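You operate a simulated robot arm through the tools that you are given. There is no shell and no other tool. Be economical: measure what you need, move in short steps, check, and stop when the job is done.

Carry out the task below with a simulated robot arm. There is one attempt and no reset: what you move stays moved.

TASK
Put one of the dominos from the top of the packing table on the blue notepad.

It is judged by the outcome, as a careful person would: the job done as asked, and still so three seconds after it is handed in. It fails if anything else is knocked over, pushed out of place, dropped, spilled or broken.

THE ROBOT
A 7-joint arm with a two-finger parallel gripper, fixed in place. Base frame: the origin is at the foot of the arm, x ahead of it, y to its left, z up; the work surface is at about z = 0. Lengths are in m, angles in degrees, forces in N, time in s.
With the tool pointing down near the work surface it reaches from about 0.24 to 0.62 m from the base axis. Its first joint turns from -66.0 to 66.0 degrees. Payload 2.6 kg.
Tool frame: the origin (TCP) lies between the finger pads and is the grasp point; the fingertips stand 0.03 m ahead of it; z points along the fingers, y is the line along which they close. The gripper opens to 0.094 m. The fingers are 0.028 m wide and 0.01 m thick; the gripper's body (0.05 by 0.096 m) begins 0.055 m behind the TCP.
Orientation is that of the tool frame in the base frame, as a unit quaternion [x, y, z, w]. With the fingers straight down and closing along the base's y, the tool's x points along the base's -x, its y along +y and its z along -z.

THE INTERFACE
- The arm moves only by the tool apply_moves. Its argument "deltas" is a list of rows, each a list of 7 numbers: the opening, from 0 (shut) to 1 (fully open), then the shift along the base's x, y, z in m, then the turn, a rotation vector about the base's x, y, z in degrees. In form: [[fingers, dx, dy, dz, ax, ay, az], ...]. A call has 1 to 12 rows; each row is the pose to reach, as a shift and turn from the pose commanded when the call began. A row lasts 0.2 s, in which the tool goes at most 0.05 m and 8.6 degrees; a call with a longer step from one row to the next is refused whole, and so is a gripper value outside its range. A pose out of reach is approached as far as the arm can. The call stops where the force on the tool passes 40 N (or 10 N more than at its start, if that is more) or the arm is blocked; 0.2 s more then pass. The fingers move at their own pace (about 0.072 m/s each) and stop on an object; they squeeze with about 39 N. The grip force told is the motor's: it shows also when the fingers shut on nothing. Time passes only in rows, and 0.2 s behind the last, so rows that repeat a pose let the fingers close. It gives the time, the measured TCP pose, the force on the tool (base axes), the opening and the grip force at its end, in the units of the frame above (readings bear some noise), and new pictures: "views" is both (left out), scene, wrist or none.
- Cameras (640 x 400 px; columns grow to the right, rows downward): "scene" is fixed at [0.0069, 0.4138, 0.5685]; the picture's right is [-0.96, -0.28, 0.00], its down [-0.14, 0.50, -0.85] and it looks along [0.24, -0.82, -0.52] (base axes); focal length 351 px, centre (320, 200). "wrist" rides on the gripper at [-0.037, 0, -0.058] in the tool frame; the picture's right is [0.00, -1.00, 0.00], its down [0.97, 0.00, -0.24] and it looks along [0.24, 0.00, 0.97] (tool axes); focal length 218 px, centre (320, 200).
- point_at(camera, pixels): there is no depth. For up to 12 entries [column, row, z] of the newest picture of that camera ("zoom" is the newest enlarged one), the place [x, y] in the base frame at which the ray of that pixel passes the height z, good to about 0.002 m. No time passes.
- inspect(camera, box): a new picture of the part [left, top, right, bottom] of that camera's present view, enlarged. No time passes.
- finish_job(): hands the job in; it is judged then, once.

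Work in short steps. Measure before you move; look again where a grasp or a placing could have gone wrong, and mend it. You have 60 turns and 120 pictures in all, the two below and enlarged ones among them. Open the gripper and draw the arm clear of the work before you hand the job in, unless the task says otherwise; then end with one line.

The tools are called after "Emit:" as name(argument=value, ...) on one line, values as JSON. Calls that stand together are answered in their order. apply_moves: Moves the arm, as the interface text tells. Its arguments: {"type":"object","properties":{"deltas":{"type":"array","items":{"type":"array","items":{"type":"number"}}},"views":{"type":"string","enum":["both","scene","wrist","none"]}},"required":["deltas"]} The other tools are called the same way: point_at (camera, pixels) gives the place at which the rays of pixels pass given heights; inspect (camera, box) takes an enlarged picture of a part of a camera's view; finish_job () hands the job in.

At the start:

```text
clock: 0.0
tool_pos: [0.3349, -0.1004, 0.295]
orientation: [-0.001, 1.0, 0.0, 0.0]
contact_force: [-0.3, 0.7, -0.3]
gripper_width: 0.094
gripper_force: 0.1
```

scene: 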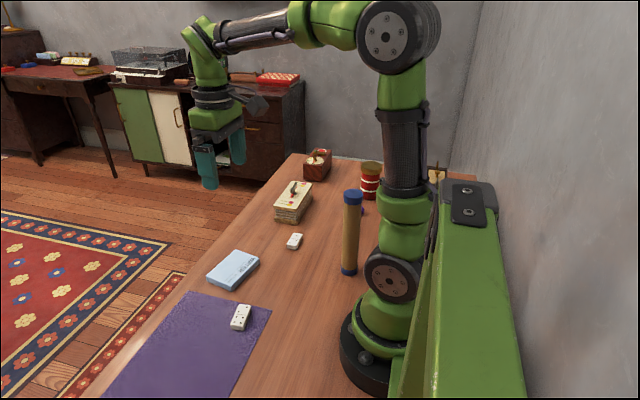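
wrist: 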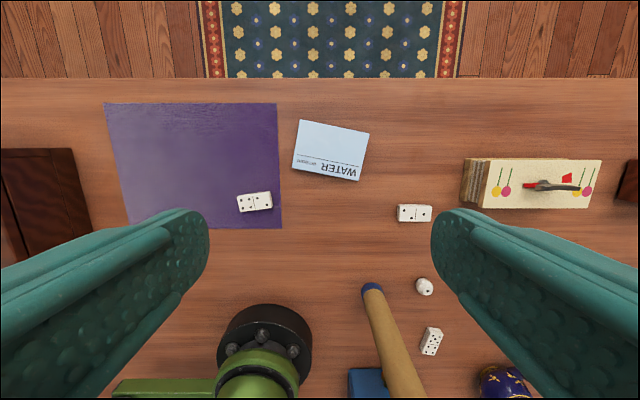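

I'll look closer at the domino candidates and the light-blue object with lettering before choosing.

Emit:
inspect(camera="wrist", box=[220, 100, 460, 250])

Emit:
inspect(camera="scene", box=[180, 140, 460, 340])

Emit:
point_at(camera="wrist", pixels=[[398, 206, 0.008], [431, 206, 0.008], [431, 222, 0.004], [398, 222, 0.004], [301, 119, 0.015], [370, 133, 0.015], [357, 181, 0.015], [292, 168, 0.015], [30, 150, 0.0], [370, 383, 0.0], [425, 287, 0.01], [372, 288, 0.15]])

```text
2.67 times, centred on (340, 175) of wrist
```

zoom: 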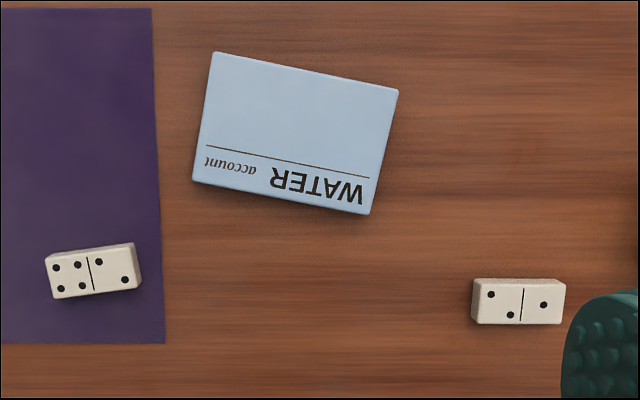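

```text
2.00 times, centred on (320, 240) of scene
```

zoom: 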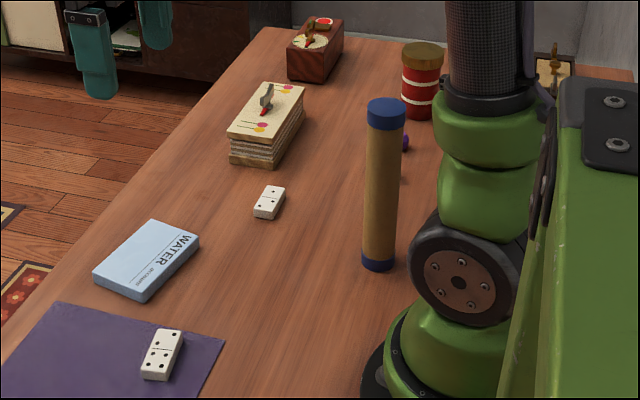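

```text
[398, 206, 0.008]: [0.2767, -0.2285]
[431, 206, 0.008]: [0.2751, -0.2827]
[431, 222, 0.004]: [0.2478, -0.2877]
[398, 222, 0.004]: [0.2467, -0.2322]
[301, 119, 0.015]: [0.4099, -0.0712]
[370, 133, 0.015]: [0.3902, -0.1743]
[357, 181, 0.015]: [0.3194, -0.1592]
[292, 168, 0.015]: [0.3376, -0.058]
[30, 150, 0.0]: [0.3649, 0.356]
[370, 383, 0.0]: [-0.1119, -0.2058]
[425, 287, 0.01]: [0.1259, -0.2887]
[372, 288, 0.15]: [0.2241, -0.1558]
```

The light-blue "WATER account" pad is the notepad, and the bare-table domino is at wrist px (414,213). I'll measure the tube and stack near it, and the pad and domino thicknesses.

Emit:
point_at(camera="scene", pixels=[[349, 270, 0.0], [353, 196, 0.15], [353, 196, 0.2], [353, 196, 0.18], [274, 220, 0.0], [302, 221, 0.0], [286, 247, 0.0], [297, 248, 0.0], [207, 279, 0.0], [238, 290, 0.0], [258, 264, 0.0], [210, 95, 0.4]])

Emit:
point_at(camera="wrist", pixels=[[372, 290, 0.0], [462, 205, 0.0], [488, 208, 0.04], [465, 158, 0.0], [432, 341, 0.0], [292, 168, 0.0], [357, 181, 0.0]])

Emit:
inspect(camera="scene", box=[195, 215, 315, 300])

Emit:
inspect(camera="wrist", box=[320, 250, 480, 400])

```text
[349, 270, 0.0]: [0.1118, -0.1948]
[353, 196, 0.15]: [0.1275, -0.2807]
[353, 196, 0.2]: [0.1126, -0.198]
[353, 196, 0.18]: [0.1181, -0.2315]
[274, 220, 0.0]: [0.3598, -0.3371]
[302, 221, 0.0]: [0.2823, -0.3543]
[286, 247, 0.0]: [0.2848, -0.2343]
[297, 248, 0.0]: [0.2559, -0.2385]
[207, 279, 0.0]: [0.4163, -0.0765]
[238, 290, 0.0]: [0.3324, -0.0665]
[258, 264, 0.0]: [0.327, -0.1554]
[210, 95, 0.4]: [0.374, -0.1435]
```

```text
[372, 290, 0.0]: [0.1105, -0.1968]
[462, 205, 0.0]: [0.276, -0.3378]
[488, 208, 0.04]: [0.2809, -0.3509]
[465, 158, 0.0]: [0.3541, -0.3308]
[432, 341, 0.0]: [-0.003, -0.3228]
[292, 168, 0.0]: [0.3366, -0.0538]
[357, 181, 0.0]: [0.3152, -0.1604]
```

```text
4.71 times, centred on (255, 258) of scene
```

zoom: 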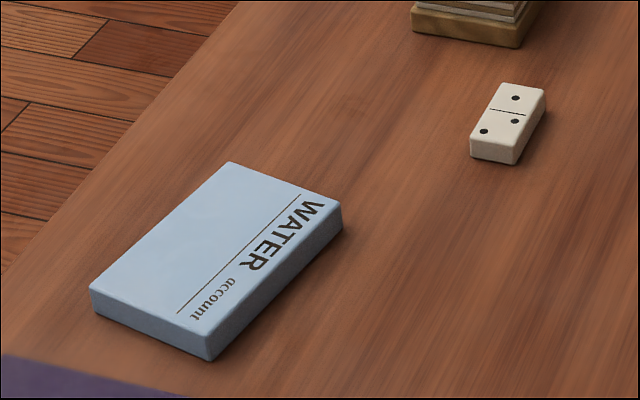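

```text
2.67 times, centred on (400, 325) of wrist
```

zoom: 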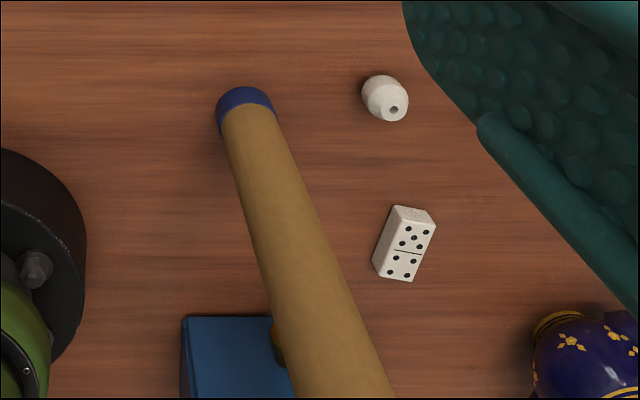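

Plan: the domino's centre is about (0.262,-0.257), long axis along y, and the pad's centre is about (0.364,-0.116). The tube at (0.112,-0.195) is 0.2 m tall. I'll go above the domino while turning -90° so the fingers close along x.

Emit:
apply_moves(deltas=[[0.55, -0.007, -0.014, 0, 0, 0, -8.2], [0.55, -0.014, -0.028, 0, 0, 0, -16.4], [0.55, -0.021, -0.042, 0, 0, 0, -24.6], [0.55, -0.028, -0.056, 0, 0, 0, -32.8], [0.55, -0.035, -0.07, 0, 0, 0, -41], [0.55, -0.042, -0.085, 0, 0, 0, -49.2], [0.55, -0.048, -0.1, 0, 0, 0, -57.4], [0.55, -0.055, -0.115, 0, 0, 0, -65.6], [0.55, -0.062, -0.13, -0.02, 0, 0, -73.8], [0.55, -0.068, -0.143, -0.04, 0, 0, -82], [0.55, -0.073, -0.157, -0.06, 0, 0, -90], [0.55, -0.073, -0.157, -0.1, 0, 0, -90]])

```text
clock: 2.6
tool_pos: [0.2636, -0.2556, 0.1938]
orientation: [0.708, 0.706, 0.0, 0.0]
contact_force: [-0.5, 0.1, -0.4]
gripper_width: 0.052
gripper_force: 0.1
```

scene: 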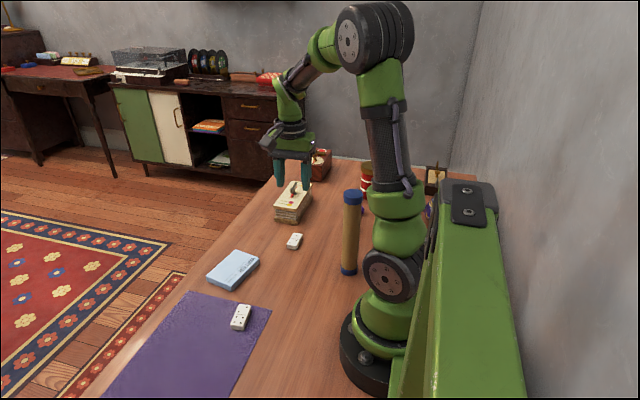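
wrist: 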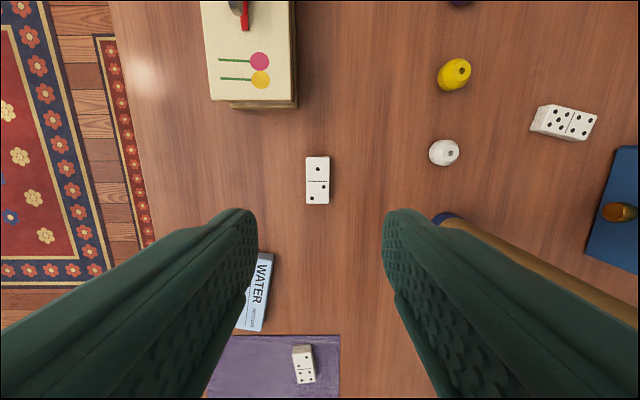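

The domino is at wrist px (306–330, 156–205), and the arm is clear of the tube. I'll re-measure the domino from here.

Emit:
point_at(camera="wrist", pixels=[[306, 157, 0.01], [330, 157, 0.01], [330, 204, 0.01], [306, 204, 0.01], [298, 108, 0.0], [440, 215, 0.0]])

```text
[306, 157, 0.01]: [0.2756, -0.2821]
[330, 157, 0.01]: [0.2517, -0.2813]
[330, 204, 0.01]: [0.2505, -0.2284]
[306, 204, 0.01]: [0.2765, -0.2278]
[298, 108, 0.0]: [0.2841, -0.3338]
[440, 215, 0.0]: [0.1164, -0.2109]
```

The TCP is centred over the domino (0.2635,-0.255). Descending straight down.

Emit:
apply_moves(deltas=[[0.55, 0, 0, -0.04, 0, 0, 0], [0.55, 0, 0, -0.08, 0, 0, 0], [0.55, 0, 0, -0.11, 0, 0, 0], [0.55, 0, 0, -0.135, 0, 0, 0], [0.55, 0, 0, -0.15, 0, 0, 0], [0.55, 0, 0, -0.158, 0, 0, 0], [0.55, 0, 0, -0.158, 0, 0, 0]])

```text
clock: 4.2
tool_pos: [0.2623, -0.2585, 0.036]
orientation: [0.707, 0.707, 0.0, 0.0]
contact_force: [-0.5, -0.8, 0.0]
gripper_width: 0.0518
gripper_force: 0.0
```

scene: 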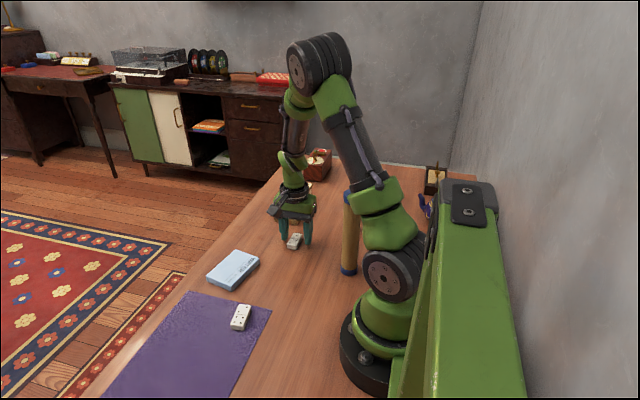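
wrist: 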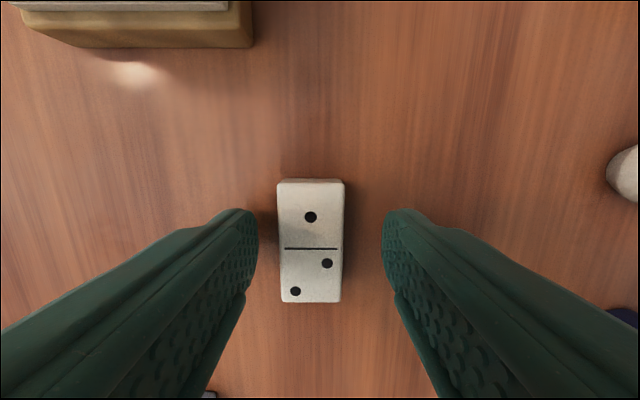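

The domino sits between the fingers, slightly left (px 311 vs 320). I'll nudge +x by 3 mm, lower 2 mm, and close.

Emit:
apply_moves(deltas=[[0.55, 0.003, 0.001, -0.002, 0, 0, 0], [0.3, 0.003, 0.001, -0.002, 0, 0, 0], [0.1, 0.003, 0.001, -0.002, 0, 0, 0], [0, 0.003, 0.001, -0.002, 0, 0, 0], [0, 0.003, 0.001, -0.002, 0, 0, 0]], views="wrist")

```text
clock: 5.4
tool_pos: [0.2649, -0.2556, 0.0344]
orientation: [0.707, 0.707, 0.0, 0.0]
contact_force: [0.1, -1.2, 0.5]
gripper_width: 0.0244
gripper_force: 39.1
```

wrist: 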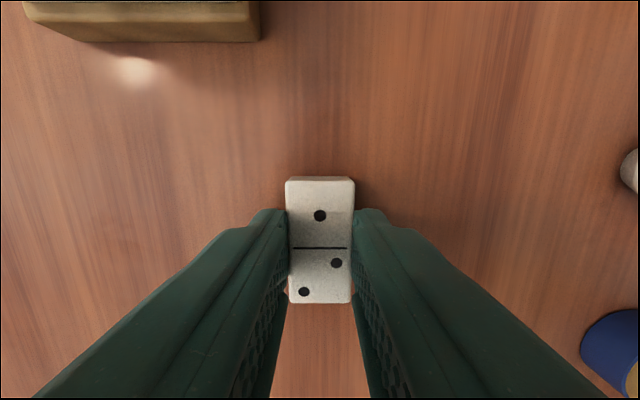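

The domino is held (width 0.0244, force 39 N). Lifting, moving over the pad centre and turning -11° to line up with the pad.

Emit:
apply_moves(deltas=[[0, 0, 0, 0.03, 0, 0, 0], [0, 0, 0, 0.06, 0, 0, 0], [0, 0, 0, 0.09, 0, 0, 0], [0, 0.02, 0.028, 0.1, 0, 0, -3], [0, 0.04, 0.056, 0.1, 0, 0, -6], [0, 0.06, 0.084, 0.1, 0, 0, -9], [0, 0.08, 0.112, 0.1, 0, 0, -11], [0, 0.099, 0.14, 0.1, 0, 0, -11], [0, 0.099, 0.14, 0.1, 0, 0, -11]])

```text
clock: 7.4
tool_pos: [0.3642, -0.1159, 0.1328]
orientation: [0.772, 0.636, 0.001, 0.0]
contact_force: [-0.8, 0.3, 0.4]
gripper_width: 0.0244
gripper_force: 39.4
```

scene: 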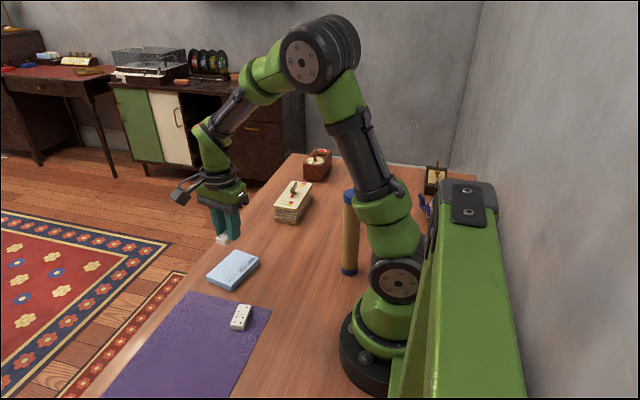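
wrist: 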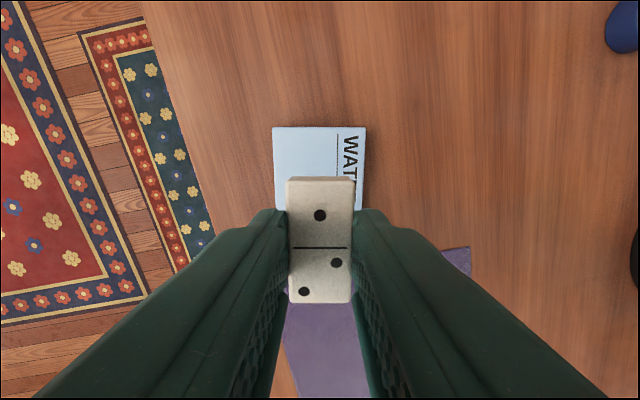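

Aligned above the pad. Descending to just above it.

Emit:
apply_moves(deltas=[[0, 0, 0, -0.035, 0, 0, 0], [0, 0, 0, -0.06, 0, 0, 0], [0, 0, 0, -0.07, 0, 0, 0], [0, 0, 0, -0.074, 0, 0, 0], [0, 0, 0, -0.074, 0, 0, 0]])

Emit:
inspect(camera="scene", box=[185, 215, 285, 300])

```text
clock: 8.6
tool_pos: [0.3644, -0.1154, 0.0599]
orientation: [0.771, 0.637, -0.001, 0.001]
contact_force: [-0.1, -0.5, -0.3]
gripper_width: 0.0247
gripper_force: 38.3
```

scene: 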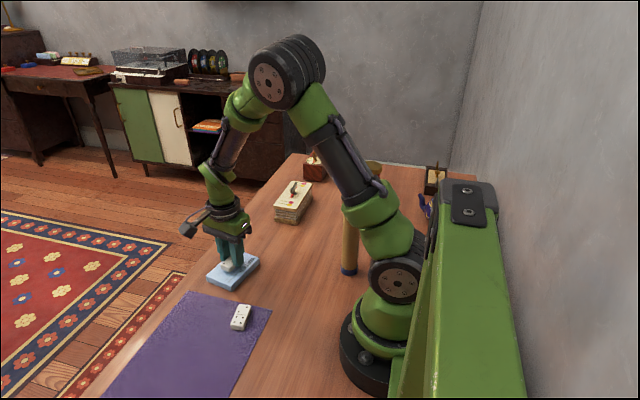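
wrist: 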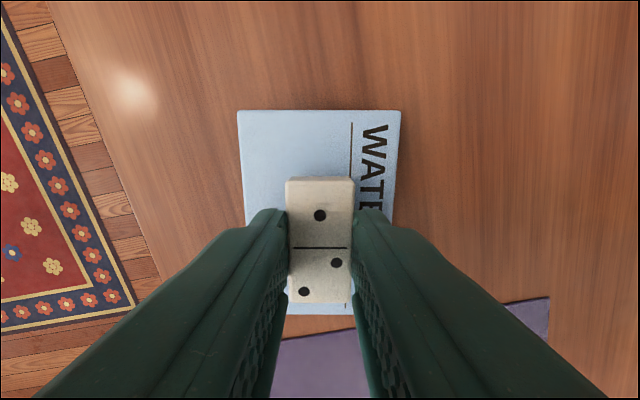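

```text
4.71 times, centred on (235, 258) of scene
```

zoom: 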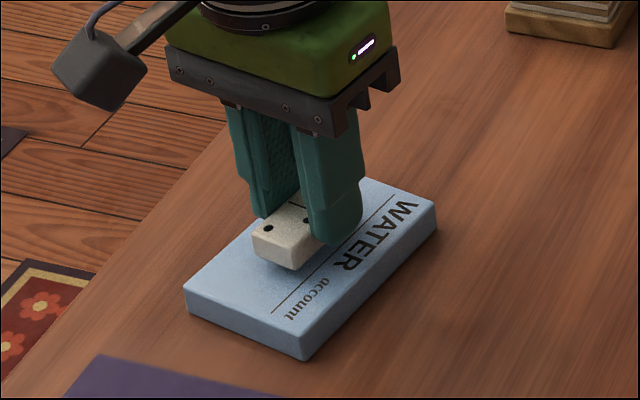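

Still a few mm above the pad, with no contact force. Lowering in small steps.

Emit:
apply_moves(deltas=[[0, 0, 0, -0.002, 0, 0, 0], [0, 0, 0, -0.004, 0, 0, 0], [0, 0, 0, -0.006, 0, 0, 0]], views="none")

Emit:
inspect(camera="scene", box=[185, 215, 285, 300])

```text
clock: 9.4
tool_pos: [0.3642, -0.1162, 0.0536]
orientation: [0.772, 0.636, 0.0, 0.0]
contact_force: [0.4, 0.2, -0.5]
gripper_width: 0.0243
gripper_force: 38.9
```

```text
4.71 times, centred on (235, 258) of scene
```

zoom: 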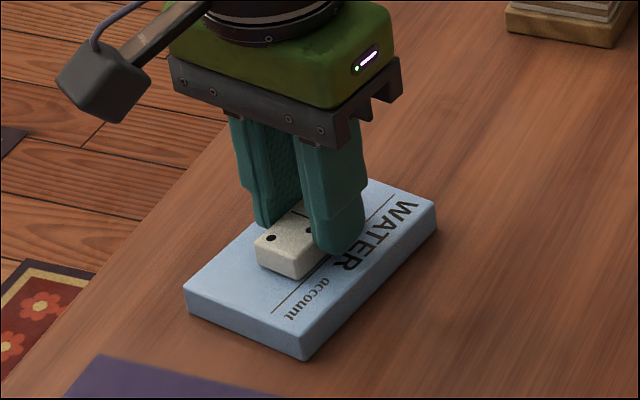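

No contact force yet, so I'll continue down in 1 mm steps.

Emit:
apply_moves(deltas=[[0, 0, 0, -0.001, 0, 0, 0], [0, 0, 0, -0.002, 0, 0, 0]], views="none")

```text
clock: 10.0
tool_pos: [0.3646, -0.1154, 0.0531]
orientation: [0.771, 0.636, 0.0, 0.0]
contact_force: [-1.3, 0.6, 2.6]
gripper_width: 0.0245
gripper_force: 39.1
```

The contact force is rising (2.6 N) and the height has stopped dropping, so the domino is resting on the pad. I'll open slightly, then fully to 0.55, and rise.

Emit:
apply_moves(deltas=[[0.3, 0, 0, 0, 0, 0, 0], [0.5, 0, 0, 0, 0, 0, 0], [0.55, 0, 0, 0, 0, 0, 0], [0.55, 0, 0, 0.02, 0, 0, 0], [0.55, 0, 0, 0.05, 0, 0, 0], [0.55, 0, 0, 0.09, 0, 0, 0], [0.55, 0, 0, 0.13, 0, 0, 0], [0.55, 0, 0, 0.17, 0, 0, 0], [0.55, 0, 0, 0.2, 0, 0, 0]])

Emit:
inspect(camera="scene", box=[185, 215, 285, 300])

```text
clock: 12.0
tool_pos: [0.3636, -0.1157, 0.2533]
orientation: [0.772, 0.636, 0.0, -0.001]
contact_force: [-0.8, -0.1, -0.8]
gripper_width: 0.0515
gripper_force: 0.1
```

scene: 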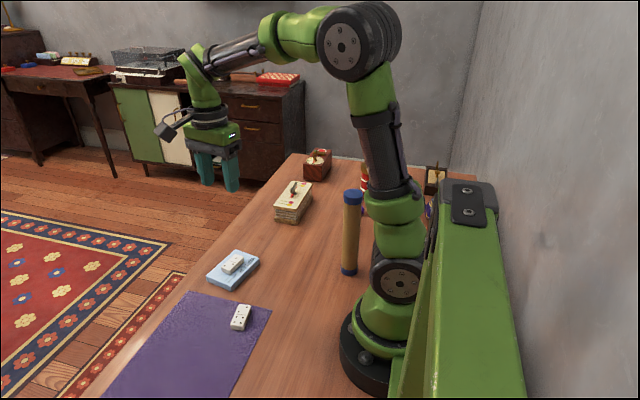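
wrist: 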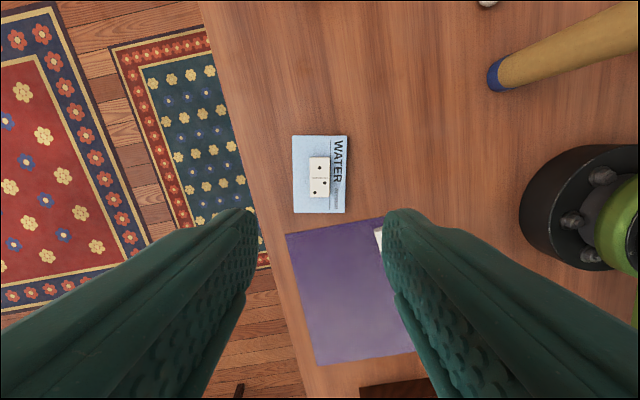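

```text
4.71 times, centred on (235, 258) of scene
```

zoom: 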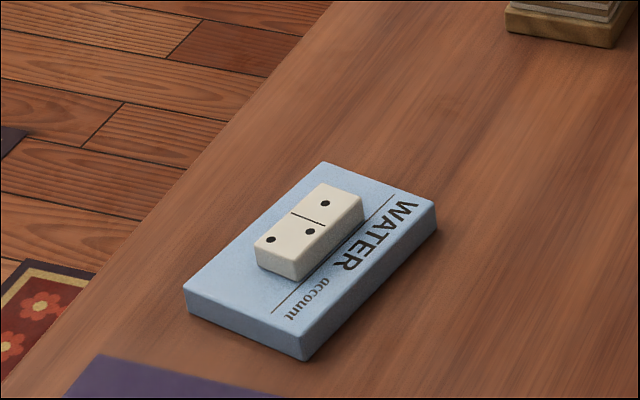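

The domino lies flat in the middle of the pad, everything else is where it was, and the arm is clear. Handing in.

Emit:
finish_job()

```text
The job is handed in.
```

One domino from the tabletop now lies flat on the blue notepad, with nothing else disturbed and the arm drawn clear.
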